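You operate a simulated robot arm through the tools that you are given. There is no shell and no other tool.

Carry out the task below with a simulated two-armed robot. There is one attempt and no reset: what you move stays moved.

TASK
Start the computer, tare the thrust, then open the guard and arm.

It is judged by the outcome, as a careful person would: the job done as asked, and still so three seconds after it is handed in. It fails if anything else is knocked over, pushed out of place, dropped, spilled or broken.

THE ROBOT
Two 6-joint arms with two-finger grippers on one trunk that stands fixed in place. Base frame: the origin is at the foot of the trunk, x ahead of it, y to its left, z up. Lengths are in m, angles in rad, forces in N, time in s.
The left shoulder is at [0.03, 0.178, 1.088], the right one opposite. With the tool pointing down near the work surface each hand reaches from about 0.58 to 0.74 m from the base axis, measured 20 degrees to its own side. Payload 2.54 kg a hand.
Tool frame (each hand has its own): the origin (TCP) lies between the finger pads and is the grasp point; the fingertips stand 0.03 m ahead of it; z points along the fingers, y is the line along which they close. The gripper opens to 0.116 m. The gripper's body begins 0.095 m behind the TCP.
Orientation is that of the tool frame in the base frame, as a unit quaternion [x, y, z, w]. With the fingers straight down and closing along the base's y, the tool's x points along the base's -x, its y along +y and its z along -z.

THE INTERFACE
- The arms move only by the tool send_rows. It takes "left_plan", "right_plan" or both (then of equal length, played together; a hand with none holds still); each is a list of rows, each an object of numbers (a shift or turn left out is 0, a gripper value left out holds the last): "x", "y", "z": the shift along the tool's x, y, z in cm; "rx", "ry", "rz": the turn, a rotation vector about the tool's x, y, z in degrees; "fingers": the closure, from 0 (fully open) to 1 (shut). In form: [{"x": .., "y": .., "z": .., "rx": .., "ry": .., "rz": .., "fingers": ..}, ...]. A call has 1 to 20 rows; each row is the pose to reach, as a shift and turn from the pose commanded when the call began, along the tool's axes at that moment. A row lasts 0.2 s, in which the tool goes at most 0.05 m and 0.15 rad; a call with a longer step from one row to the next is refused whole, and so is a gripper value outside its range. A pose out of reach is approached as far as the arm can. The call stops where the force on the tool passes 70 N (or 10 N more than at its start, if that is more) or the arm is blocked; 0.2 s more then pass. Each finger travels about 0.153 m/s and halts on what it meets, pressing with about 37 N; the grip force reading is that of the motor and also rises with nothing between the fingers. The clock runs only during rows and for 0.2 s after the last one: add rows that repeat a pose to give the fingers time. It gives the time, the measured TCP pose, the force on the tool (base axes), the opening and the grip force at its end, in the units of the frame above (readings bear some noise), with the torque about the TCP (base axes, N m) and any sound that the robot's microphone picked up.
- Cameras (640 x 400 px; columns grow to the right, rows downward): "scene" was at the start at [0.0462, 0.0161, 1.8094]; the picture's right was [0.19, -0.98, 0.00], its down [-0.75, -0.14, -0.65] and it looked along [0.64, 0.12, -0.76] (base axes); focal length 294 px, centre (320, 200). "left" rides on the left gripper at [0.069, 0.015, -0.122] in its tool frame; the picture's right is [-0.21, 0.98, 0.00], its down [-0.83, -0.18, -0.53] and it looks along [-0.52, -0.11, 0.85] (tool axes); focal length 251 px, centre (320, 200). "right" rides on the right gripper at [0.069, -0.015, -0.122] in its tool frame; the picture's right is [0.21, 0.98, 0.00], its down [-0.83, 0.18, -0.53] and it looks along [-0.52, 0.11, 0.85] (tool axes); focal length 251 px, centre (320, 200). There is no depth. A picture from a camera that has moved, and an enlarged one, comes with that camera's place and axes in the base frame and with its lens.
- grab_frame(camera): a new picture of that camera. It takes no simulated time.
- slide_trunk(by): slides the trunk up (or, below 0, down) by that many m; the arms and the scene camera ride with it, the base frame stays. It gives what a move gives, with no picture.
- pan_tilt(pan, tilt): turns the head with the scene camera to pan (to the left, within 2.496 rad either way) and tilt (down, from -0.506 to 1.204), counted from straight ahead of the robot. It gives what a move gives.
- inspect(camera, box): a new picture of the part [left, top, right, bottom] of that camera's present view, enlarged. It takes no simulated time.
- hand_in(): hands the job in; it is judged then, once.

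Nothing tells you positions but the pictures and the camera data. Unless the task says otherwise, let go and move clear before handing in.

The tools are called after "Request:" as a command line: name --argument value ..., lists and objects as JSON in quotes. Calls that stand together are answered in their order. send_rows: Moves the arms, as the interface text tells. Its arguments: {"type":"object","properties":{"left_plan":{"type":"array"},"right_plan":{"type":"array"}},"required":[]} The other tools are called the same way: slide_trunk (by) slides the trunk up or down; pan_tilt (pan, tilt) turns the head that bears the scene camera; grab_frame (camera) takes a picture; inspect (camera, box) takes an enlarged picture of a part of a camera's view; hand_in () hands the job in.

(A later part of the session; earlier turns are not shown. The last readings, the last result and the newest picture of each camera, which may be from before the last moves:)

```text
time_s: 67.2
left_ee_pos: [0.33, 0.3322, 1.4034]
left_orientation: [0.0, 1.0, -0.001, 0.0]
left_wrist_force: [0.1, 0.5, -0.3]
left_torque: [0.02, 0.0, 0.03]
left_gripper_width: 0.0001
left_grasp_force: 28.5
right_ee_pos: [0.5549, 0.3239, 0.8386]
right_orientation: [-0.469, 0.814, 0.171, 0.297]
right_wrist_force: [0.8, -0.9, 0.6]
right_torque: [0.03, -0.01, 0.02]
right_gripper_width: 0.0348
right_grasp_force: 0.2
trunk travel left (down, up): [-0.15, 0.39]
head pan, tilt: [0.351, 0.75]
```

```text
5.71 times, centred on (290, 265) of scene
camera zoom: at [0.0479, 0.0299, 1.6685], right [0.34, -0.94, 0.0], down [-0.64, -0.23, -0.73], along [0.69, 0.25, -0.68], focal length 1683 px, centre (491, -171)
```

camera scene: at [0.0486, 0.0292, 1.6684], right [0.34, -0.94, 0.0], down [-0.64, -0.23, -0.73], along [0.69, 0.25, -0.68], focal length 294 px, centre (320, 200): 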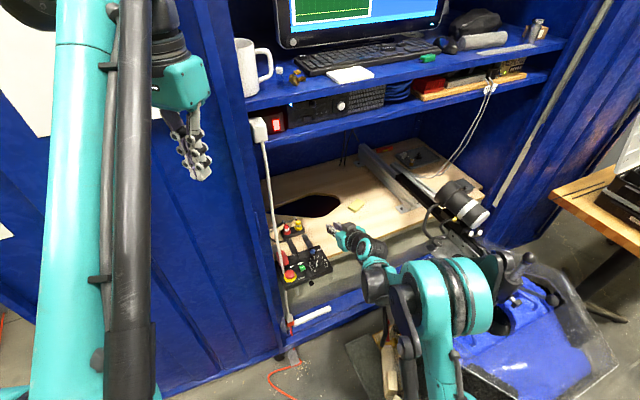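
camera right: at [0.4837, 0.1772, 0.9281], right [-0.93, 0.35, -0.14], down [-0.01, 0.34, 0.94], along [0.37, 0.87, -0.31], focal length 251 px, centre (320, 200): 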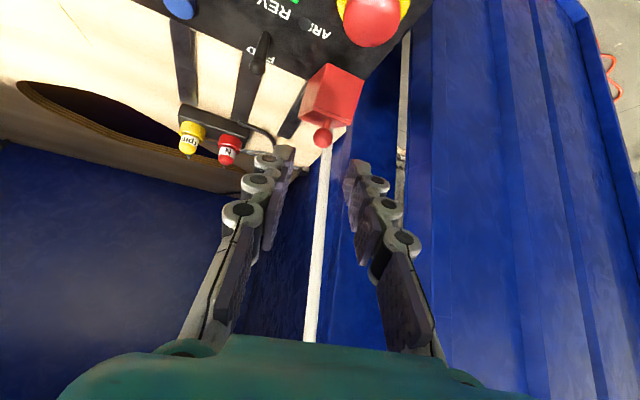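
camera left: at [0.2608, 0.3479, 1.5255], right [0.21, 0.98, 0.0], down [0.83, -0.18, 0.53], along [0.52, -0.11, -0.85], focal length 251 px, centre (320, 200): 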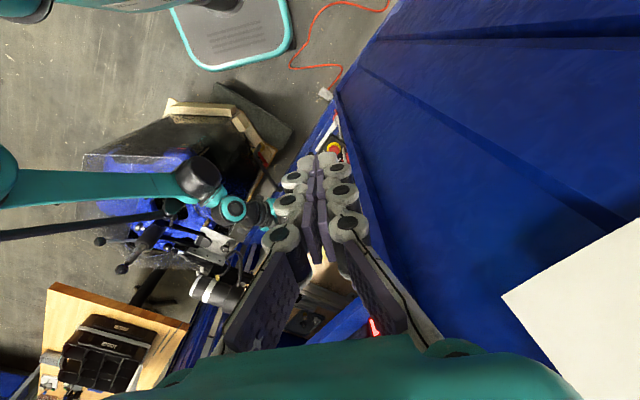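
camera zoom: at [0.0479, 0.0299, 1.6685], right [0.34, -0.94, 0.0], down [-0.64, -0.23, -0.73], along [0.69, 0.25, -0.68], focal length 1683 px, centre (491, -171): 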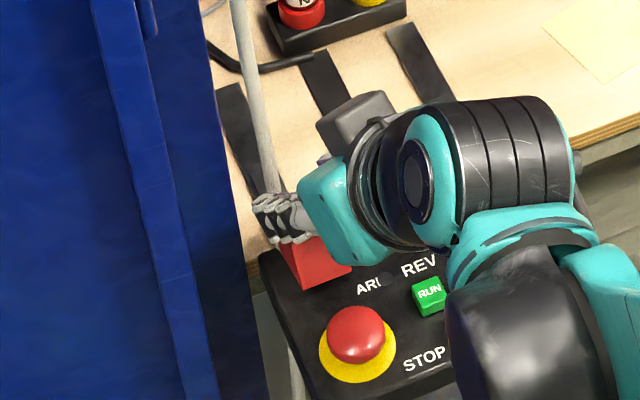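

The ball lies between the pads, 3 mm off centre; I correct that and pinch.

Request:
send_rows --right_plan '[{"y": 0.3}, {"y": 0.3, "fingers": 0.85}, {"y": 0.3, "fingers": 1}, {"y": 0.3, "fingers": 1}]'

Request:
inspect --camera "right" --box '[250, 80, 390, 220]'

```text
time_s: 68.2
left_ee_pos: [0.3296, 0.3317, 1.4027]
left_orientation: [0.0, 1.0, 0.0, 0.0]
left_wrist_force: [0.5, 0.1, 0.6]
left_torque: [0.0, -0.01, -0.04]
left_gripper_width: 0.0001
left_grasp_force: 28.6
right_ee_pos: [0.5524, 0.3262, 0.8378]
right_orientation: [-0.47, 0.814, 0.171, 0.297]
right_wrist_force: [0.5, 0.5, -0.7]
right_torque: [-0.01, -0.01, -0.01]
right_gripper_width: 0.014
right_grasp_force: 40.5
trunk travel left (down, up): [-0.15, 0.39]
head pan, tilt: [0.351, 0.75]
```

```text
2.86 times, centred on (320, 150) of right
camera zoom: at [0.4994, 0.2063, 0.8885], right [-0.93, 0.35, -0.14], down [-0.01, 0.34, 0.94], along [0.37, 0.87, -0.31], focal length 718 px, centre (320, 343)
```

zoom: 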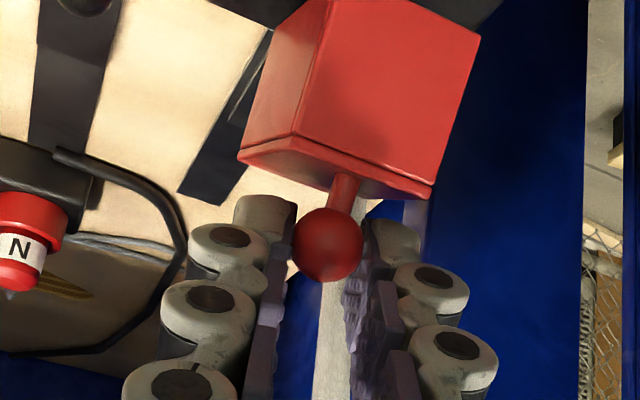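

The ball is held (14 mm). I swing it along its arc to about 46° and check forces and the box position.

Request:
send_rows --right_plan '[{"x": -0.5, "y": -0.15, "z": 0.27}, {"x": -1.0, "y": -0.3, "z": 0.55}, {"x": -1.44, "y": -0.46, "z": 0.9}, {"x": -1.88, "y": -0.61, "z": 1.27}, {"x": -1.88, "y": -0.61, "z": 1.27}]'

Request:
inspect --camera "right" --box '[250, 80, 390, 220]'

Request:
inspect --camera "scene" --box '[240, 240, 340, 320]'

```text
time_s: 69.4
left_ee_pos: [0.3335, 0.3337, 1.4019]
left_orientation: [0.001, 1.0, -0.001, -0.001]
left_wrist_force: [-0.4, -0.3, 0.6]
left_torque: [0.03, 0.01, 0.01]
left_gripper_width: 0.0
left_grasp_force: 28.3
right_ee_pos: [0.5702, 0.3436, 0.8393]
right_orientation: [-0.469, 0.815, 0.17, 0.295]
right_wrist_force: [3.7, -3.2, -26.5]
right_torque: [-0.58, 0.25, 0.0]
right_gripper_width: 0.0143
right_grasp_force: 40.1
trunk travel left (down, up): [-0.15, 0.39]
head pan, tilt: [0.351, 0.75]
```

```text
2.86 times, centred on (320, 150) of right
camera zoom: at [0.5172, 0.2242, 0.8895], right [-0.93, 0.35, -0.14], down [-0.01, 0.34, 0.94], along [0.37, 0.87, -0.31], focal length 718 px, centre (320, 343)
```

zoom: 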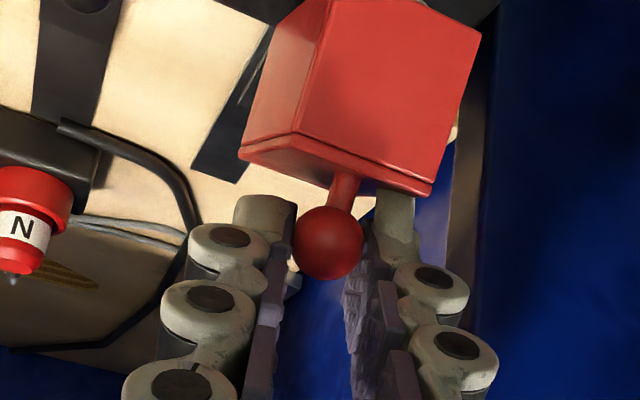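

```text
5.00 times, centred on (290, 280) of scene
camera zoom: at [0.0513, 0.0313, 1.6682], right [0.34, -0.94, 0.0], down [-0.64, -0.23, -0.73], along [0.69, 0.25, -0.68], focal length 1473 px, centre (470, -200)
```

zoom: 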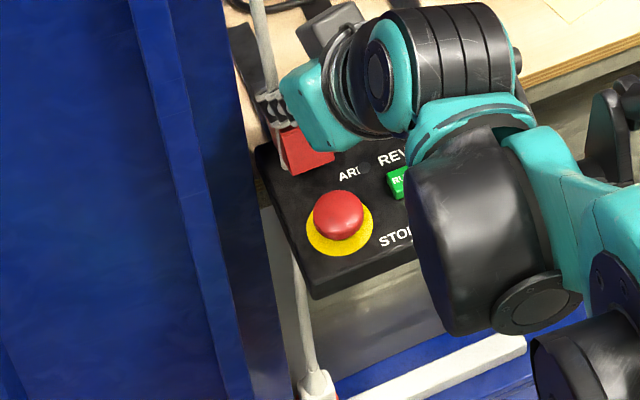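

The pinch holds the guard's angle rigidly, so the box slid in ~2 cm instead of the guard turning. I reverse exactly to carry the box back, and then test rotating the hand together with the guard about the hinge.

Request:
send_rows --right_plan '[{"x": 0.44, "y": 0.15, "z": -0.37}, {"x": 0.88, "y": 0.31, "z": -0.72}, {"x": 1.38, "y": 0.46, "z": -1.0}, {"x": 1.88, "y": 0.61, "z": -1.27}, {"x": 1.88, "y": 0.61, "z": -1.27}]'

Request:
inspect --camera "scene" --box '[240, 240, 340, 320]'

Request:
inspect --camera "right" --box '[250, 80, 390, 220]'

```text
time_s: 70.6
left_ee_pos: [0.3307, 0.3318, 1.4027]
left_orientation: [0.0, 1.0, 0.0, 0.0]
left_wrist_force: [0.3, -0.2, 0.4]
left_torque: [0.03, 0.01, 0.04]
left_gripper_width: 0.0
left_grasp_force: 28.7
right_ee_pos: [0.5523, 0.3255, 0.8401]
right_orientation: [-0.469, 0.814, 0.171, 0.297]
right_wrist_force: [4.6, -5.2, 4.4]
right_torque: [-0.03, -0.1, -0.02]
right_gripper_width: 0.0143
right_grasp_force: 40.6
trunk travel left (down, up): [-0.15, 0.39]
head pan, tilt: [0.351, 0.75]
```

```text
5.00 times, centred on (290, 280) of scene
camera zoom: at [0.048, 0.0289, 1.6686], right [0.34, -0.94, 0.0], down [-0.64, -0.23, -0.73], along [0.69, 0.25, -0.68], focal length 1473 px, centre (470, -200)
```

zoom: 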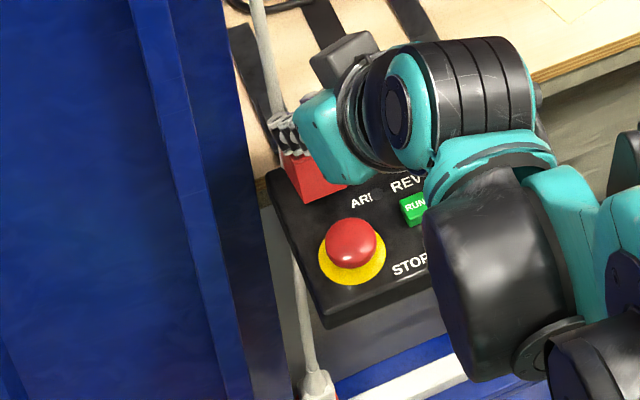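

```text
2.86 times, centred on (320, 150) of right
camera zoom: at [0.4994, 0.2065, 0.8889], right [-0.93, 0.35, -0.14], down [-0.01, 0.34, 0.94], along [0.37, 0.87, -0.31], focal length 718 px, centre (320, 343)
```

zoom: 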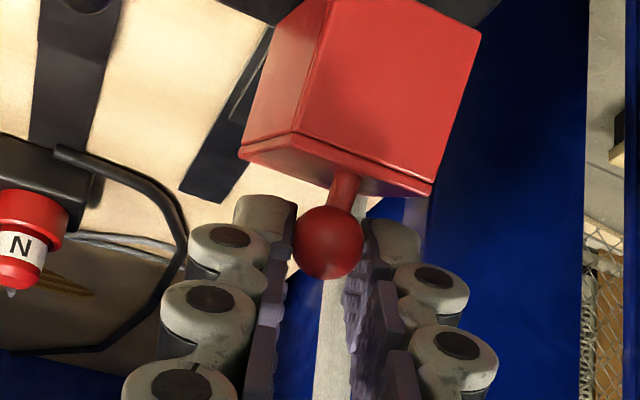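

The box is back at its place. Now I turn the hand and guard together 12° about the hinge as a test.

Request:
send_rows --right_plan '[{"x": -0.59, "y": -0.16, "z": 0.23, "rx": -0.79, "ry": 3.86, "rz": 0.66}, {"x": -1.16, "y": -0.33, "z": 0.51, "rx": -1.58, "ry": 7.73, "rz": 1.33}, {"x": -1.7, "y": -0.49, "z": 0.83, "rx": -2.38, "ry": 11.6, "rz": 2.0}, {"x": -1.7, "y": -0.49, "z": 0.83, "rx": -2.38, "ry": 11.6, "rz": 2.0}]'

Request:
inspect --camera "scene" --box '[240, 240, 340, 320]'

Request:
inspect --camera "right" --box '[250, 80, 390, 220]'

```text
time_s: 71.6
left_ee_pos: [0.3304, 0.3301, 1.4021]
left_orientation: [0.0, 1.0, 0.001, 0.0]
left_wrist_force: [0.8, -0.5, -0.7]
left_torque: [-0.01, 0.0, -0.03]
left_gripper_width: 0.0
left_grasp_force: 28.4
right_ee_pos: [0.5656, 0.3398, 0.842]
right_orientation: [-0.476, 0.844, 0.144, 0.2]
right_wrist_force: [4.9, -12.0, 0.2]
right_torque: [-0.5, 0.06, -0.03]
right_gripper_width: 0.0144
right_grasp_force: 40.7
trunk travel left (down, up): [-0.15, 0.39]
head pan, tilt: [0.351, 0.75]
```

```text
5.00 times, centred on (290, 280) of scene
camera zoom: at [0.0487, 0.0284, 1.6684], right [0.34, -0.94, 0.0], down [-0.64, -0.23, -0.73], along [0.69, 0.25, -0.68], focal length 1473 px, centre (470, -200)
```

zoom: 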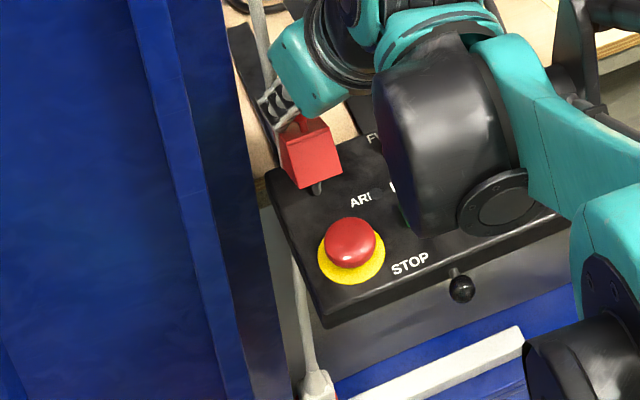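

```text
2.86 times, centred on (320, 150) of right
camera zoom: at [0.5216, 0.2287, 0.9174], right [-0.94, 0.33, -0.05], down [0.12, 0.48, 0.87], along [0.31, 0.81, -0.49], focal length 718 px, centre (320, 343)
```

zoom: 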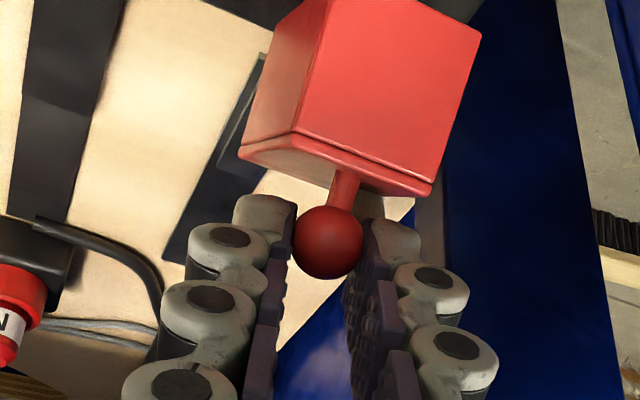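

Turning the hand with the guard works: the guard followed to ~38° and the box stayed put. I now release, retreat, raise the trunk 10 cm for reach, and regrip the ball with the hand nearly level so I can rotate much further.

Request:
send_rows --right_plan '[{"fingers": 0.7}, {"fingers": 0.7}, {"z": -2}, {"z": -4}, {"z": -6}, {"z": -6}]'

Request:
slide_trunk --by 0.1

Request:
send_rows --right_plan '[{"x": 1.58, "y": -0.06, "z": 1.59, "rx": 0.23, "ry": -6.66, "rz": -0.39}, {"x": 3.17, "y": -0.13, "z": 3.18, "rx": 0.46, "ry": -13.3, "rz": -0.77}, {"x": 4.75, "y": -0.19, "z": 4.77, "rx": 0.69, "ry": -20, "rz": -1.16}, {"x": 6.33, "y": -0.25, "z": 6.35, "rx": 0.91, "ry": -26.6, "rz": -1.54}, {"x": 7.91, "y": -0.31, "z": 7.94, "rx": 1.14, "ry": -33.3, "rz": -1.93}, {"x": 9.5, "y": -0.38, "z": 9.53, "rx": 1.37, "ry": -40, "rz": -2.3}, {"x": 11.08, "y": -0.44, "z": 11.12, "rx": 1.6, "ry": -46.6, "rz": -2.7}, {"x": 11.08, "y": -0.44, "z": 11.12, "rx": 1.6, "ry": -46.6, "rz": -2.7}]'

Request:
grab_frame --camera "right"

Request:
inspect --camera "scene" --box '[240, 240, 360, 340]'

```text
time_s: 73.0
left_ee_pos: [0.3305, 0.3321, 1.4021]
left_orientation: [0.0, 1.0, 0.0, -0.001]
left_wrist_force: [0.1, 0.4, 0.3]
left_torque: [0.0, -0.02, 0.0]
left_gripper_width: 0.0
left_grasp_force: 28.8
right_ee_pos: [0.5518, 0.3141, 0.8972]
right_orientation: [-0.476, 0.844, 0.144, 0.199]
right_wrist_force: [0.3, -0.4, 0.4]
right_torque: [0.0, 0.0, -0.03]
right_gripper_width: 0.035
right_grasp_force: 0.0
trunk travel left (down, up): [-0.15, 0.39]
head pan, tilt: [0.351, 0.75]
```

```text
time_s: 74.3
left_ee_pos: [0.3299, 0.3325, 1.5022]
left_orientation: [0.0, 1.0, 0.0, -0.001]
left_wrist_force: [-0.1, -0.2, -0.1]
left_torque: [-0.02, 0.06, 0.02]
left_gripper_width: 0.0
left_grasp_force: 28.5
right_ee_pos: [0.5526, 0.3123, 0.9966]
right_orientation: [-0.476, 0.844, 0.143, 0.2]
right_wrist_force: [0.3, 0.2, 0.6]
right_torque: [0.02, 0.0, 0.01]
right_gripper_width: 0.0347
right_grasp_force: 0.1
trunk travel left (down, up): [-0.25, 0.29]
head pan, tilt: [0.351, 0.75]
```

```text
time_s: 76.2
left_ee_pos: [0.3299, 0.3324, 1.5024]
left_orientation: [0.001, 1.0, 0.0, -0.001]
left_wrist_force: [-0.6, -0.1, 0.3]
left_torque: [0.0, -0.02, -0.01]
left_gripper_width: 0.0
left_grasp_force: 28.4
right_ee_pos: [0.5876, 0.3178, 0.8593]
right_orientation: [-0.397, 0.687, 0.304, 0.527]
right_wrist_force: [-0.6, -0.2, -0.1]
right_torque: [-0.03, 0.0, -0.02]
right_gripper_width: 0.0349
right_grasp_force: 0.1
right hand out of reach, approached as far as the arm can: row 5, 6, 7, 8
trunk travel left (down, up): [-0.25, 0.29]
head pan, tilt: [0.351, 0.75]
```

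```text
taken
camera right: at [0.5328, 0.1928, 0.825], right [-0.87, 0.44, -0.21], down [-0.31, -0.17, 0.94], along [0.38, 0.88, 0.29], focal length 251 px, centre (320, 200)
```

right: 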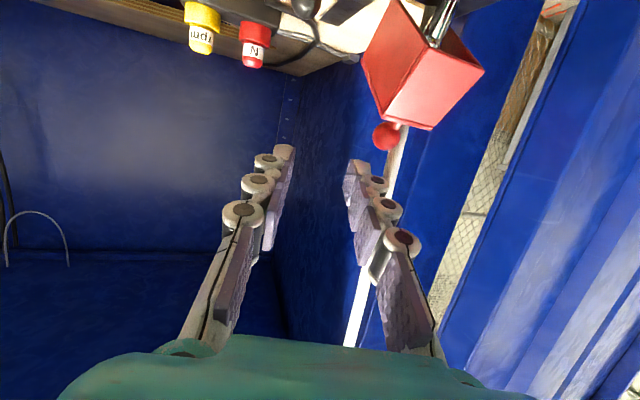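

```text
4.00 times, centred on (300, 290) of scene
camera zoom: at [0.0472, 0.0299, 1.7685], right [0.34, -0.94, 0.0], down [-0.64, -0.23, -0.73], along [0.69, 0.25, -0.68], focal length 1178 px, centre (400, -160)
```

zoom: 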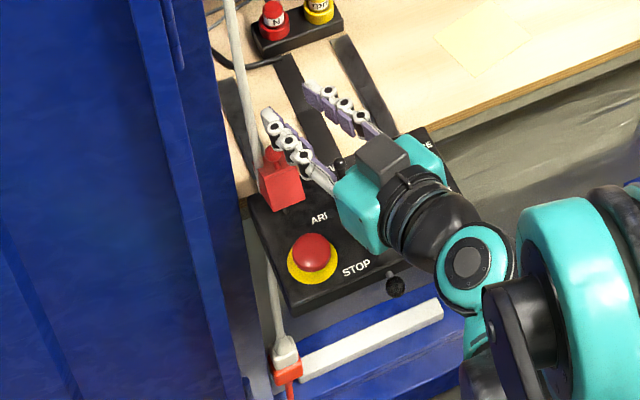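

The nearly level pose is at the arm's inner limit. I raise the trunk another 5 cm, use a 65° tilt, and come onto the ball from above.

Request:
slide_trunk --by 0.05

Request:
send_rows --right_plan '[{"x": 0.9, "y": 1.04, "z": 0.05, "ry": 3.3}, {"x": 1.84, "y": 2.09, "z": 0.1, "ry": 6.7}, {"x": 2.76, "y": 3.13, "z": 0.15, "ry": 10}, {"x": 2.76, "y": 3.13, "z": 0.15, "ry": 10}]'

Request:
grab_frame --camera "right"

Request:
inspect --camera "scene" --box '[240, 250, 360, 350]'

```text
time_s: 77.1
left_ee_pos: [0.3313, 0.3327, 1.552]
left_orientation: [0.0, 1.0, 0.0, 0.0]
left_wrist_force: [-0.2, 0.2, -1.5]
left_torque: [-0.07, -0.01, 0.02]
left_gripper_width: 0.0
left_grasp_force: 29.1
right_ee_pos: [0.5881, 0.3159, 0.9094]
right_orientation: [-0.397, 0.688, 0.304, 0.526]
right_wrist_force: [0.3, 0.0, -0.6]
right_torque: [-0.01, 0.0, -0.05]
right_gripper_width: 0.0351
right_grasp_force: 0.0
trunk travel left (down, up): [-0.3, 0.24]
head pan, tilt: [0.351, 0.75]
```

```text
time_s: 78.1
left_ee_pos: [0.33, 0.3309, 1.5527]
left_orientation: [0.0, 1.0, 0.0, 0.0]
left_wrist_force: [-0.1, -0.4, 0.2]
left_torque: [0.0, 0.01, -0.03]
left_gripper_width: 0.0
left_grasp_force: 28.5
right_ee_pos: [0.5596, 0.3301, 0.8821]
right_orientation: [-0.423, 0.73, 0.27, 0.465]
right_wrist_force: [-0.3, -0.2, 0.0]
right_torque: [-0.02, 0.01, -0.03]
right_gripper_width: 0.0348
right_grasp_force: 0.0
trunk travel left (down, up): [-0.3, 0.24]
head pan, tilt: [0.351, 0.75]
```

```text
taken
camera right: at [0.5036, 0.2021, 0.8727], right [-0.89, 0.41, -0.19], down [-0.22, -0.02, 0.97], along [0.39, 0.91, 0.11], focal length 251 px, centre (320, 200)
```

right: 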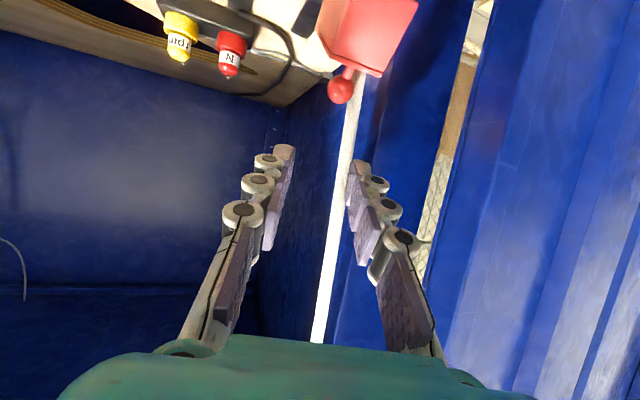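

```text
4.00 times, centred on (300, 300) of scene
camera zoom: at [0.0483, 0.0297, 1.8184], right [0.34, -0.94, 0.0], down [-0.64, -0.23, -0.73], along [0.69, 0.25, -0.68], focal length 1178 px, centre (400, -200)
```

zoom: 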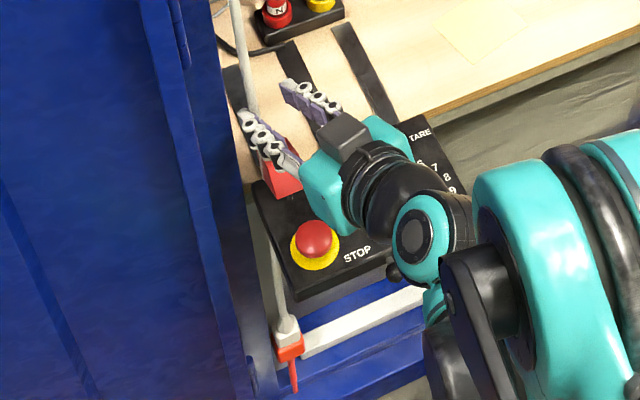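

The ball is right below and slightly ahead, centred between the fingers. I lower around it and pinch.

Request:
send_rows --right_plan '[{"x": 1.2, "y": 0.2, "z": 0.6}, {"x": 2.4, "y": 0.2, "z": 1.3}, {"x": 3.5, "y": 0.2, "z": 2.0}, {"x": 4.35, "y": 0.2, "z": 2.5}, {"x": 4.35, "y": 0.2, "z": 2.5}]'

Request:
grab_frame --camera "right"

Request:
inspect --camera "scene" --box '[240, 250, 360, 350]'

```text
time_s: 79.3
left_ee_pos: [0.3305, 0.3333, 1.5531]
left_orientation: [0.0, 1.0, 0.0, 0.001]
left_wrist_force: [0.2, -0.1, -0.7]
left_torque: [0.01, 0.04, 0.0]
left_gripper_width: 0.0
left_grasp_force: 28.1
right_ee_pos: [0.5606, 0.3316, 0.8687]
right_orientation: [-0.423, 0.731, 0.269, 0.464]
right_wrist_force: [0.0, -0.6, 0.2]
right_torque: [-0.03, 0.01, 0.01]
right_gripper_width: 0.035
right_grasp_force: 0.1
right hand out of reach, approached as far as the arm can: row 1, 2, 3, 4, 5
trunk travel left (down, up): [-0.3, 0.24]
head pan, tilt: [0.351, 0.75]
```

```text
taken
camera right: at [0.5038, 0.2047, 0.8589], right [-0.89, 0.41, -0.19], down [-0.22, -0.03, 0.97], along [0.39, 0.91, 0.11], focal length 251 px, centre (320, 200)
```

right: 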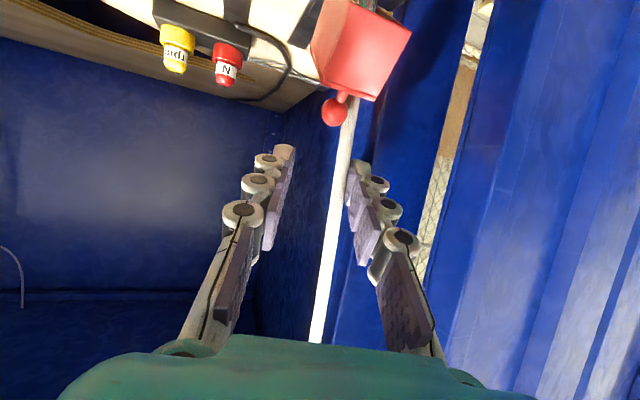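

```text
4.00 times, centred on (300, 300) of scene
camera zoom: at [0.0479, 0.03, 1.8184], right [0.34, -0.94, 0.0], down [-0.64, -0.23, -0.73], along [0.69, 0.25, -0.68], focal length 1178 px, centre (400, -200)
```

zoom: 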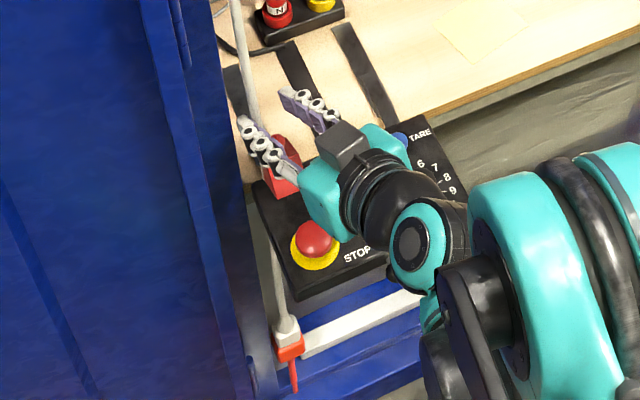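

The wrist limit tightens with the shoulder high, so I'll go the other way: raise the hand and lower the trunk to -0.20, which makes the level hand pose easier.

Request:
send_rows --right_plan '[{"x": -3.0, "z": -1.4}, {"x": -6.0, "z": -2.8}, {"x": -9.1, "z": -4.2}, {"x": -9.1, "z": -4.2}]'

Request:
slide_trunk --by -0.1

Request:
send_rows --right_plan '[{"x": -3.0, "z": -1.4}, {"x": -6.0, "z": -2.8}, {"x": -9.1, "z": -4.2}, {"x": -9.1, "z": -4.2}]'

Request:
slide_trunk --by -0.1

Request:
grab_frame --camera "right"

```text
time_s: 80.3
left_ee_pos: [0.3311, 0.3329, 1.5521]
left_orientation: [0.0, 1.0, 0.0, 0.0]
left_wrist_force: [0.3, 0.2, -0.2]
left_torque: [0.01, 0.01, -0.05]
left_gripper_width: 0.0
left_grasp_force: 28.6
right_ee_pos: [0.5621, 0.3361, 0.9671]
right_orientation: [-0.422, 0.73, 0.269, 0.465]
right_wrist_force: [0.1, 0.4, 1.2]
right_torque: [0.0, 0.0, 0.03]
right_gripper_width: 0.0349
right_grasp_force: 0.1
trunk travel left (down, up): [-0.3, 0.24]
head pan, tilt: [0.351, 0.75]
```

```text
time_s: 81.6
left_ee_pos: [0.331, 0.3314, 1.4534]
left_orientation: [0.0, 1.0, 0.0, 0.0]
left_wrist_force: [-0.1, 0.2, 0.1]
left_torque: [0.02, 0.01, 0.01]
left_gripper_width: 0.0003
left_grasp_force: 28.5
right_ee_pos: [0.5607, 0.3355, 0.8676]
right_orientation: [-0.423, 0.73, 0.269, 0.464]
right_wrist_force: [0.4, -0.3, -0.1]
right_torque: [0.0, 0.01, 0.01]
right_gripper_width: 0.0348
right_grasp_force: 0.0
trunk travel left (down, up): [-0.2, 0.34]
head pan, tilt: [0.351, 0.75]
```

```text
time_s: 82.6
left_ee_pos: [0.3314, 0.3315, 1.4518]
left_orientation: [0.0, 1.0, 0.0, 0.001]
left_wrist_force: [-0.2, 0.4, 0.1]
left_torque: [-0.01, 0.02, -0.01]
left_gripper_width: 0.0002
left_grasp_force: 28.7
right_ee_pos: [0.5605, 0.3344, 0.9668]
right_orientation: [-0.422, 0.731, 0.268, 0.465]
right_wrist_force: [0.2, 0.1, 0.1]
right_torque: [-0.03, -0.03, -0.04]
right_gripper_width: 0.0349
right_grasp_force: 0.0
trunk travel left (down, up): [-0.2, 0.34]
head pan, tilt: [0.351, 0.75]
```

```text
time_s: 83.9
left_ee_pos: [0.3301, 0.3321, 1.3538]
left_orientation: [0.0, 1.0, 0.0, -0.001]
left_wrist_force: [0.5, 1.3, -0.8]
left_torque: [0.0, -0.04, 0.0]
left_gripper_width: 0.0002
left_grasp_force: 28.6
right_ee_pos: [0.5611, 0.3345, 0.8657]
right_orientation: [-0.423, 0.731, 0.269, 0.464]
right_wrist_force: [0.6, -0.2, -0.1]
right_torque: [0.0, -0.01, -0.01]
right_gripper_width: 0.0347
right_grasp_force: 0.1
trunk travel left (down, up): [-0.1, 0.44]
head pan, tilt: [0.351, 0.75]
```

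```text
taken
camera right: at [0.5038, 0.2077, 0.8557], right [-0.89, 0.41, -0.19], down [-0.22, -0.03, 0.97], along [0.39, 0.91, 0.11], focal length 251 px, centre (320, 200)
```

right: 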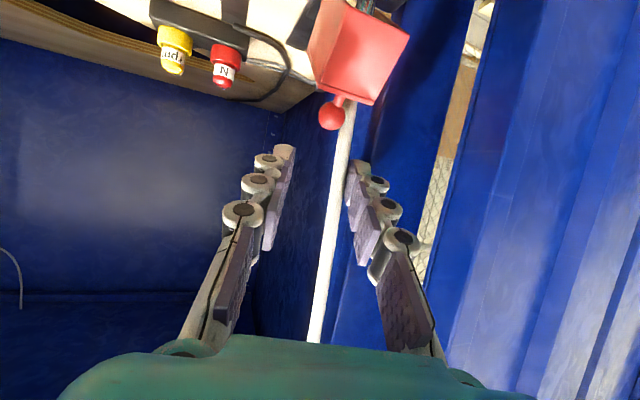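

Now at trunk -0.20. The ball is 3 cm below and 4.5 cm ahead, centred; I lower around it.

Request:
send_rows --right_plan '[{"x": 1.0, "y": 0.05, "z": 0.5}, {"x": 2.0, "y": 0.05, "z": 1.2}, {"x": 2.7, "y": 0.05, "z": 2.0}, {"x": 2.7, "y": 0.05, "z": 2.0}]'

Request:
inspect --camera "right" --box '[250, 80, 390, 220]'

```text
time_s: 84.9
left_ee_pos: [0.33, 0.332, 1.3531]
left_orientation: [-0.001, 1.0, 0.0, 0.0]
left_wrist_force: [-0.4, 0.7, 0.2]
left_torque: [0.0, 0.0, 0.0]
left_gripper_width: 0.0
left_grasp_force: 28.2
right_ee_pos: [0.5644, 0.3417, 0.8336]
right_orientation: [-0.422, 0.73, 0.269, 0.464]
right_wrist_force: [-0.2, 0.4, -0.9]
right_torque: [0.01, -0.02, 0.01]
right_gripper_width: 0.0349
right_grasp_force: 0.1
trunk travel left (down, up): [-0.1, 0.44]
head pan, tilt: [0.351, 0.75]
```

```text
2.86 times, centred on (320, 150) of right
camera zoom: at [0.507, 0.2138, 0.8231], right [-0.89, 0.41, -0.19], down [-0.22, -0.03, 0.97], along [0.39, 0.91, 0.11], focal length 718 px, centre (320, 343)
```

zoom: 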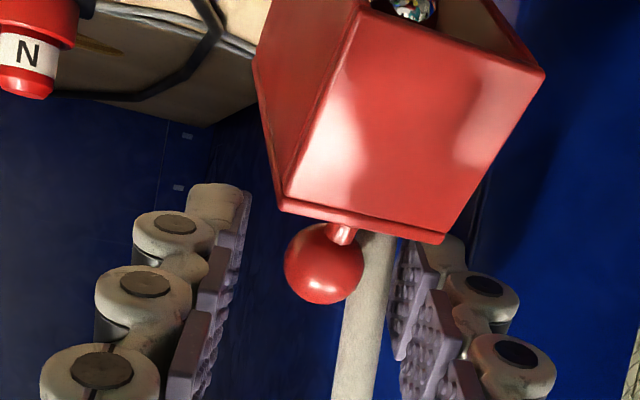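

Judging by its apparent size the ball is deeper between the fingers and near the lower pad edge; I shift 6.5 mm down and 12 mm back, then pinch.

Request:
send_rows --right_plan '[{"x": 0.2, "z": -0.8}, {"x": 0.65, "z": -1.2}, {"x": 0.65, "z": -1.2, "fingers": 0.85}, {"x": 0.65, "z": -1.2, "fingers": 1}, {"x": 0.65, "z": -1.2, "fingers": 1}]'

Request:
inspect --camera "right" --box '[250, 80, 390, 220]'

Request:
inspect --camera "scene" --box '[240, 230, 340, 310]'

```text
time_s: 86.1
left_ee_pos: [0.3303, 0.332, 1.3533]
left_orientation: [0.0, 1.0, 0.0, 0.001]
left_wrist_force: [0.2, 0.1, 0.2]
left_torque: [0.04, -0.01, -0.01]
left_gripper_width: 0.0
left_grasp_force: 27.8
right_ee_pos: [0.5578, 0.3285, 0.8329]
right_orientation: [-0.421, 0.731, 0.269, 0.466]
right_wrist_force: [5.9, -3.1, 0.9]
right_torque: [0.1, -0.16, -0.13]
right_gripper_width: 0.0145
right_grasp_force: 40.7
trunk travel left (down, up): [-0.1, 0.44]
head pan, tilt: [0.351, 0.75]
```

```text
2.86 times, centred on (320, 150) of right
camera zoom: at [0.5006, 0.2014, 0.8218], right [-0.89, 0.41, -0.19], down [-0.22, -0.03, 0.97], along [0.39, 0.91, 0.11], focal length 718 px, centre (320, 343)
```

zoom: 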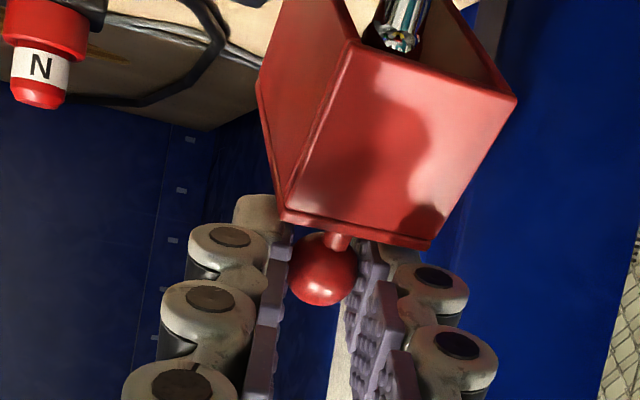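

```text
5.00 times, centred on (290, 270) of scene
camera zoom: at [0.0489, 0.0293, 1.6184], right [0.34, -0.94, 0.0], down [-0.64, -0.23, -0.73], along [0.69, 0.25, -0.68], focal length 1473 px, centre (470, -150)
```

zoom: 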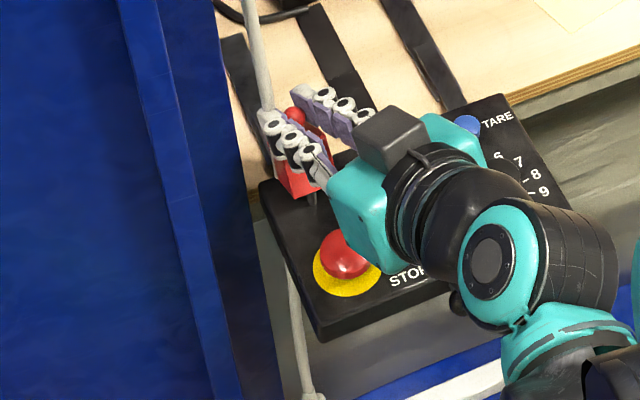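

Pinched again (14.5 mm). I rotate hand and guard together 20° about the hinge.

Request:
send_rows --right_plan '[{"x": -0.46, "y": -0.19, "z": 0.55, "rx": -0.55, "ry": 4.83, "rz": 1.17}, {"x": -0.88, "y": -0.37, "z": 1.12, "rx": -1.09, "ry": 9.66, "rz": 2.35}, {"x": -1.23, "y": -0.56, "z": 1.75, "rx": -1.64, "ry": 14.5, "rz": 3.52}, {"x": -1.53, "y": -0.76, "z": 2.4, "rx": -2.19, "ry": 19.3, "rz": 4.69}, {"x": -1.53, "y": -0.76, "z": 2.4, "rx": -2.19, "ry": 19.3, "rz": 4.69}]'

Request:
inspect --camera "scene" --box '[240, 230, 340, 310]'

Request:
inspect --camera "right" --box '[250, 80, 390, 220]'

```text
time_s: 87.3
left_ee_pos: [0.3329, 0.3317, 1.3538]
left_orientation: [-0.001, 1.0, 0.001, -0.001]
left_wrist_force: [0.0, -0.2, -0.2]
left_torque: [0.0, 0.03, -0.04]
left_gripper_width: 0.0
left_grasp_force: 28.4
right_ee_pos: [0.5767, 0.3488, 0.835]
right_orientation: [-0.439, 0.81, 0.226, 0.315]
right_wrist_force: [5.4, -17.9, -11.9]
right_torque: [-0.72, 0.22, -0.12]
right_gripper_width: 0.0143
right_grasp_force: 40.1
trunk travel left (down, up): [-0.1, 0.44]
head pan, tilt: [0.351, 0.75]
```

```text
5.00 times, centred on (290, 270) of scene
camera zoom: at [0.0498, 0.0285, 1.6183], right [0.34, -0.94, 0.0], down [-0.64, -0.23, -0.73], along [0.69, 0.25, -0.68], focal length 1473 px, centre (470, -150)
```

zoom: 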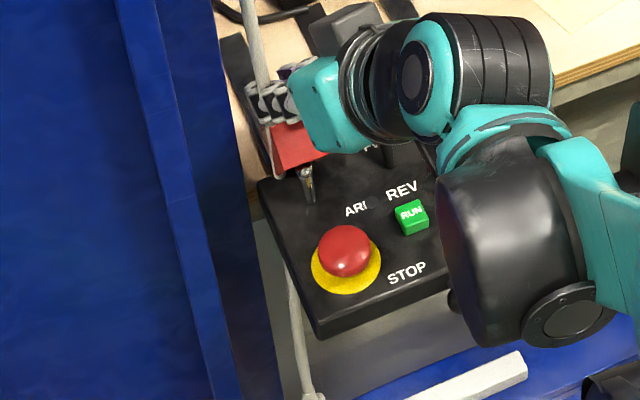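

```text
2.86 times, centred on (320, 150) of right
camera zoom: at [0.524, 0.2246, 0.8703], right [-0.92, 0.38, -0.06], down [0.02, 0.22, 0.98], along [0.38, 0.9, -0.21], focal length 718 px, centre (320, 343)
```

zoom: 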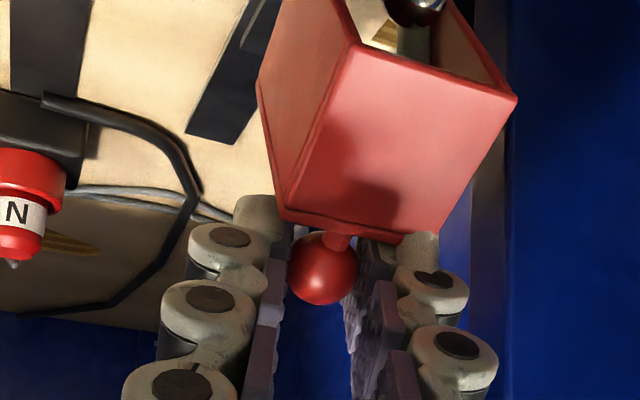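

It works: the guard is now near 55° and the box has hardly moved. I rotate a further 20°.

Request:
send_rows --right_plan '[{"x": -0.35, "y": -0.2, "z": 0.41, "rx": -0.41, "ry": 3.62, "rz": 0.88}, {"x": -0.68, "y": -0.38, "z": 0.83, "rx": -0.82, "ry": 7.24, "rz": 1.75}, {"x": -0.97, "y": -0.52, "z": 1.28, "rx": -1.23, "ry": 10.9, "rz": 2.63}, {"x": -1.24, "y": -0.66, "z": 1.74, "rx": -1.64, "ry": 14.5, "rz": 3.51}, {"x": -1.54, "y": -0.85, "z": 2.38, "rx": -2.18, "ry": 19.3, "rz": 4.68}, {"x": -1.54, "y": -0.85, "z": 2.38, "rx": -2.18, "ry": 19.3, "rz": 4.68}]'

Request:
inspect --camera "scene" --box '[240, 230, 340, 310]'

Request:
inspect --camera "right" --box '[250, 80, 390, 220]'

```text
time_s: 88.7
left_ee_pos: [0.3337, 0.3326, 1.3517]
left_orientation: [0.0, 1.0, 0.0, -0.001]
left_wrist_force: [-0.2, -0.4, 0.1]
left_torque: [-0.01, 0.01, -0.01]
left_gripper_width: 0.0
left_grasp_force: 29.0
right_ee_pos: [0.5984, 0.3702, 0.8292]
right_orientation: [-0.444, 0.864, 0.178, 0.158]
right_wrist_force: [6.4, -10.4, -18.4]
right_torque: [0.24, -0.38, -0.16]
right_gripper_width: 0.0143
right_grasp_force: 40.7
trunk travel left (down, up): [-0.1, 0.44]
head pan, tilt: [0.351, 0.75]
```

```text
5.00 times, centred on (290, 270) of scene
camera zoom: at [0.0506, 0.03, 1.6183], right [0.34, -0.94, 0.0], down [-0.64, -0.23, -0.73], along [0.69, 0.25, -0.68], focal length 1473 px, centre (470, -150)
```

zoom: 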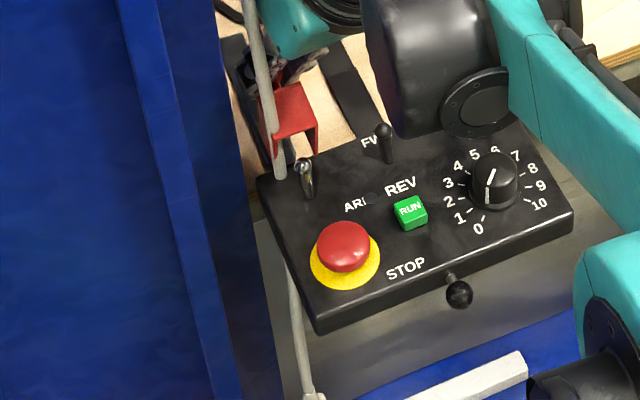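

```text
2.86 times, centred on (320, 150) of right
camera zoom: at [0.559, 0.2593, 0.9049], right [-0.92, 0.38, 0.07], down [0.25, 0.45, 0.86], along [0.29, 0.81, -0.51], focal length 718 px, centre (320, 343)
```

zoom: 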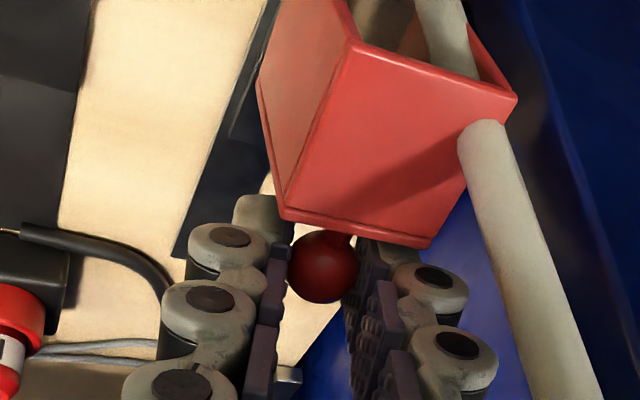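

The guard is now at roughly 75° and the lever is fully exposed; turning the hand further would bring it too near the door post. I release narrowly and retreat, then will press the ball down from above to lay the guard fully open.

Request:
send_rows --right_plan '[{"fingers": 0.84}, {"fingers": 0.84}, {"z": -1.5}, {"z": -3}, {"z": -5}, {"z": -7}, {"z": -7}]'

Request:
grab_frame --camera "right"

Request:
inspect --camera "scene" --box '[240, 230, 340, 310]'

```text
time_s: 90.3
left_ee_pos: [0.3306, 0.3317, 1.352]
left_orientation: [-0.001, 1.0, 0.0, 0.0]
left_wrist_force: [-0.5, 0.4, 0.3]
left_torque: [0.0, 0.01, -0.01]
left_gripper_width: 0.0
left_grasp_force: 28.6
right_ee_pos: [0.5905, 0.337, 0.8914]
right_orientation: [-0.444, 0.864, 0.177, 0.158]
right_wrist_force: [0.2, 0.5, -0.3]
right_torque: [0.0, 0.0, 0.02]
right_gripper_width: 0.0186
right_grasp_force: 0.0
trunk travel left (down, up): [-0.1, 0.44]
head pan, tilt: [0.351, 0.75]
```

```text
taken
camera right: at [0.5509, 0.2274, 0.9674], right [-0.92, 0.38, 0.07], down [0.25, 0.45, 0.86], along [0.29, 0.81, -0.51], focal length 251 px, centre (320, 200)
```

right: 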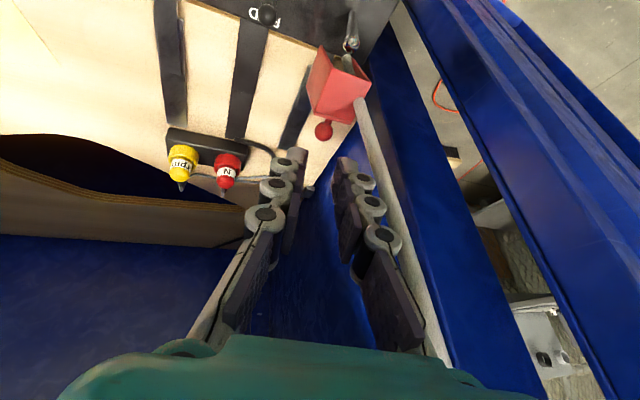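

```text
5.00 times, centred on (290, 270) of scene
camera zoom: at [0.0482, 0.0301, 1.6184], right [0.34, -0.94, 0.0], down [-0.64, -0.23, -0.73], along [0.69, 0.25, -0.68], focal length 1473 px, centre (470, -150)
```

zoom: 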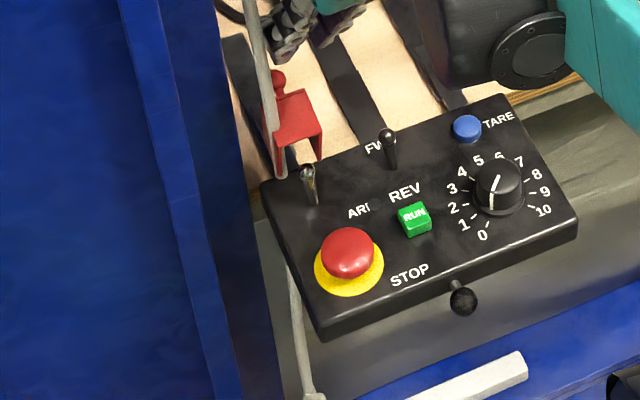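

The guard stays at about 78°, the box is within ~1.5 mm of home, and the lever is free. I close the fingers, tilt to 50° and line up with the guard's ball to press it further open along its tangent.

Request:
send_rows --right_plan '[{"x": 0.7, "y": 0.1, "z": 0.8, "rx": 0.65, "ry": -5.8, "rz": -1.4, "fingers": 1}, {"x": 1.45, "y": 0.17, "z": 1.6, "rx": 1.3, "ry": -11.6, "rz": -2.8}, {"x": 2.2, "y": 0.25, "z": 2.5, "rx": 1.95, "ry": -17.4, "rz": -4.2}, {"x": 2.9, "y": 0.34, "z": 3.3, "rx": 2.6, "ry": -23.2, "rz": -5.6}, {"x": 2.9, "y": 0.34, "z": 3.3, "rx": 2.6, "ry": -23.2, "rz": -5.6}]'

Request:
inspect --camera "right" --box '[250, 60, 390, 200]'

Request:
inspect --camera "scene" --box '[240, 220, 340, 300]'

```text
time_s: 91.5
left_ee_pos: [0.3295, 0.332, 1.3541]
left_orientation: [0.0, 1.0, 0.0, 0.001]
left_wrist_force: [-0.5, -0.6, 0.2]
left_torque: [0.01, -0.02, 0.02]
left_gripper_width: 0.0
left_grasp_force: 28.9
right_ee_pos: [0.5752, 0.3361, 0.8497]
right_orientation: [-0.437, 0.795, 0.236, 0.348]
right_wrist_force: [0.8, -0.7, -0.2]
right_torque: [0.0, 0.0, 0.02]
right_gripper_width: 0.0
right_grasp_force: 28.7
trunk travel left (down, up): [-0.1, 0.44]
head pan, tilt: [0.351, 0.75]
```

```text
2.86 times, centred on (320, 130) of right
camera zoom: at [0.5207, 0.2097, 0.8761], right [-0.92, 0.38, -0.09], down [-0.03, 0.17, 0.99], along [0.39, 0.91, -0.14], focal length 718 px, centre (320, 400)
```

zoom: 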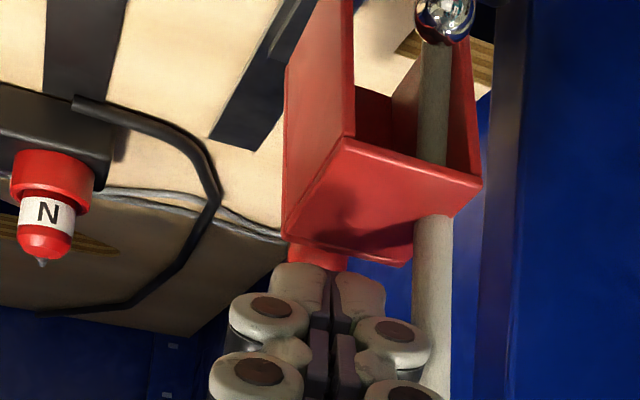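

```text
5.00 times, centred on (290, 260) of scene
camera zoom: at [0.0478, 0.03, 1.6185], right [0.34, -0.94, 0.0], down [-0.64, -0.23, -0.73], along [0.69, 0.25, -0.68], focal length 1473 px, centre (470, -100)
```

zoom: 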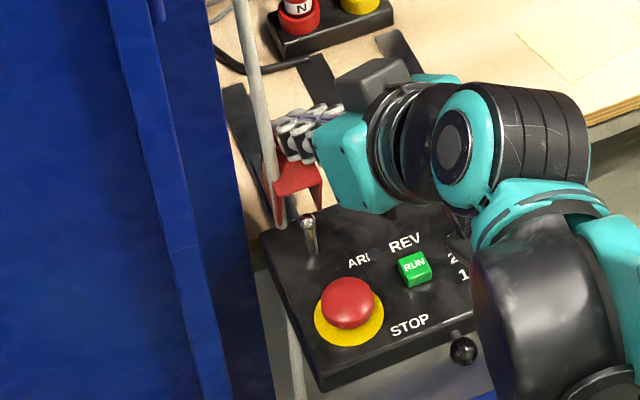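

The tips point straight at the ball, which is just hidden behind them. I push slowly along the finger axis.

Request:
send_rows --right_plan '[{"z": 1}, {"z": 2}, {"z": 2.7}, {"z": 3.2}, {"z": 3.7}, {"z": 4.2}]'

Request:
inspect --camera "right" --box '[250, 60, 390, 200]'

Request:
inspect --camera "scene" --box '[240, 220, 340, 300]'

```text
time_s: 92.9
left_ee_pos: [0.3254, 0.3275, 1.3559]
left_orientation: [0.0, 1.0, 0.001, 0.001]
left_wrist_force: [0.3, 0.0, 0.5]
left_torque: [0.0, -0.03, 0.0]
left_gripper_width: 0.0003
left_grasp_force: 28.7
right_ee_pos: [0.5886, 0.361, 0.8307]
right_orientation: [-0.436, 0.793, 0.238, 0.352]
right_wrist_force: [2.3, -12.1, 59.5]
right_torque: [0.44, -0.41, -0.06]
right_gripper_width: 0.006
right_grasp_force: 28.5
trunk travel left (down, up): [-0.1, 0.44]
head pan, tilt: [0.351, 0.75]
```

```text
2.86 times, centred on (320, 130) of right
camera zoom: at [0.5327, 0.2344, 0.8544], right [-0.92, 0.38, -0.1], down [-0.04, 0.16, 0.99], along [0.39, 0.91, -0.13], focal length 718 px, centre (320, 400)
```

zoom: 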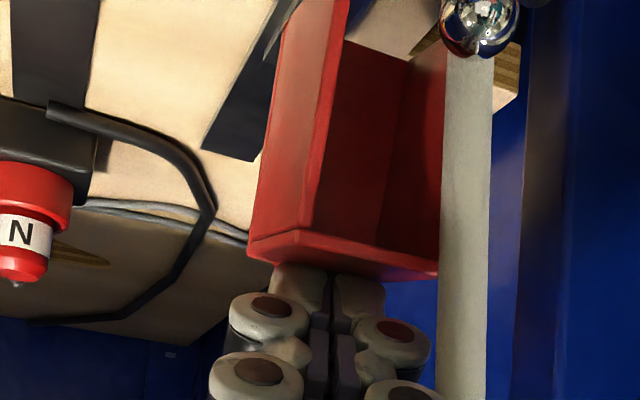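

```text
5.00 times, centred on (290, 260) of scene
camera zoom: at [0.0423, 0.0245, 1.6193], right [0.34, -0.94, 0.0], down [-0.64, -0.23, -0.73], along [0.69, 0.25, -0.68], focal length 1473 px, centre (470, -100)
```

zoom: 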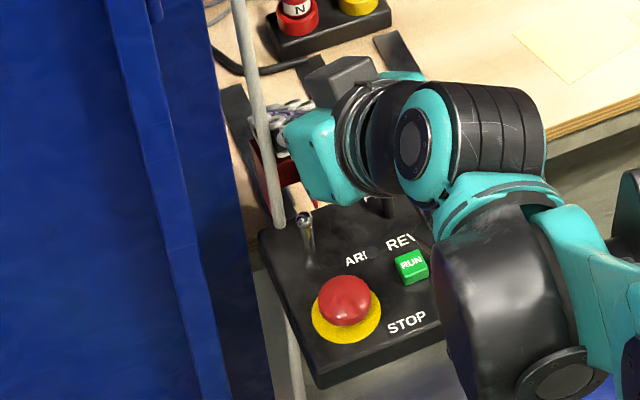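

The guard has reached its stop (force jumped to 60 N) and is now past vertical. I back off and check.

Request:
send_rows --right_plan '[{"z": -1}, {"z": -3}, {"z": -6}, {"z": -9}, {"z": -9}]'

Request:
grab_frame --camera "right"

Request:
inspect --camera "right" --box '[270, 30, 410, 170]'

Request:
inspect --camera "scene" --box '[240, 230, 340, 310]'

```text
time_s: 94.1
left_ee_pos: [0.3313, 0.3325, 1.3532]
left_orientation: [0.0, 1.0, 0.0, 0.0]
left_wrist_force: [0.7, 0.3, -0.1]
left_torque: [-0.02, 0.0, -0.02]
left_gripper_width: 0.0
left_grasp_force: 28.6
right_ee_pos: [0.5598, 0.3023, 0.8814]
right_orientation: [-0.437, 0.795, 0.236, 0.347]
right_wrist_force: [-0.1, -0.7, -0.3]
right_torque: [-0.01, -0.01, 0.0]
right_gripper_width: 0.0
right_grasp_force: 29.0
trunk travel left (down, up): [-0.1, 0.44]
head pan, tilt: [0.351, 0.75]
```

```text
taken
camera right: at [0.5046, 0.1766, 0.9075], right [-0.92, 0.38, -0.09], down [-0.03, 0.17, 0.99], along [0.39, 0.91, -0.14], focal length 251 px, centre (320, 200)
```

right: 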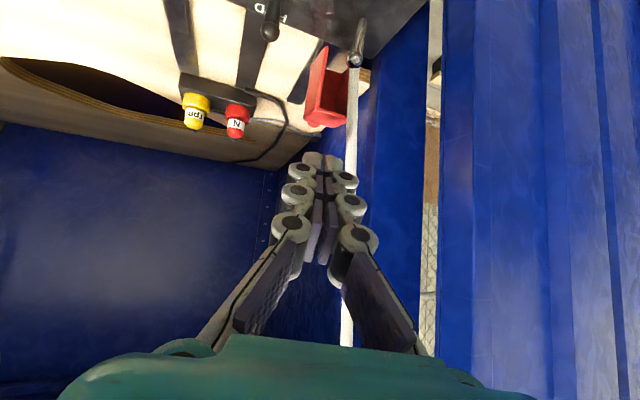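

```text
2.86 times, centred on (340, 100) of right
camera zoom: at [0.5046, 0.1766, 0.9075], right [-0.92, 0.38, -0.09], down [-0.03, 0.17, 0.99], along [0.39, 0.91, -0.14], focal length 718 px, centre (263, 486)
```

zoom: 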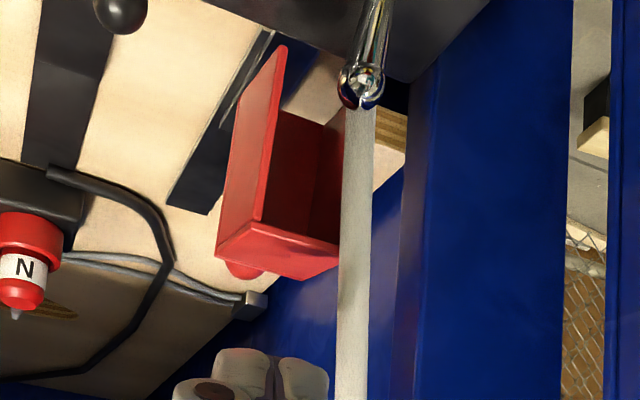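

```text
5.00 times, centred on (290, 270) of scene
camera zoom: at [0.0484, 0.0305, 1.6184], right [0.34, -0.94, 0.0], down [-0.64, -0.23, -0.73], along [0.69, 0.25, -0.68], focal length 1473 px, centre (470, -150)
```

zoom: 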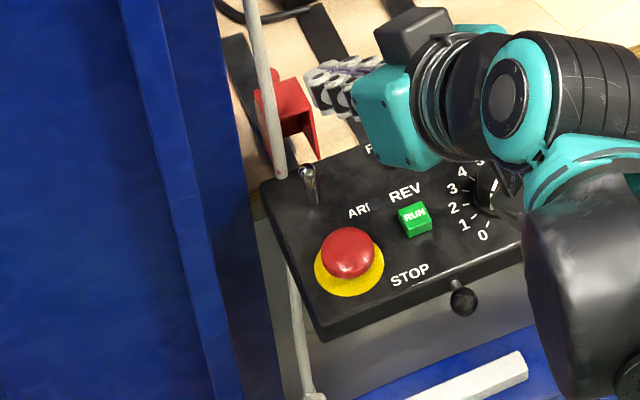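

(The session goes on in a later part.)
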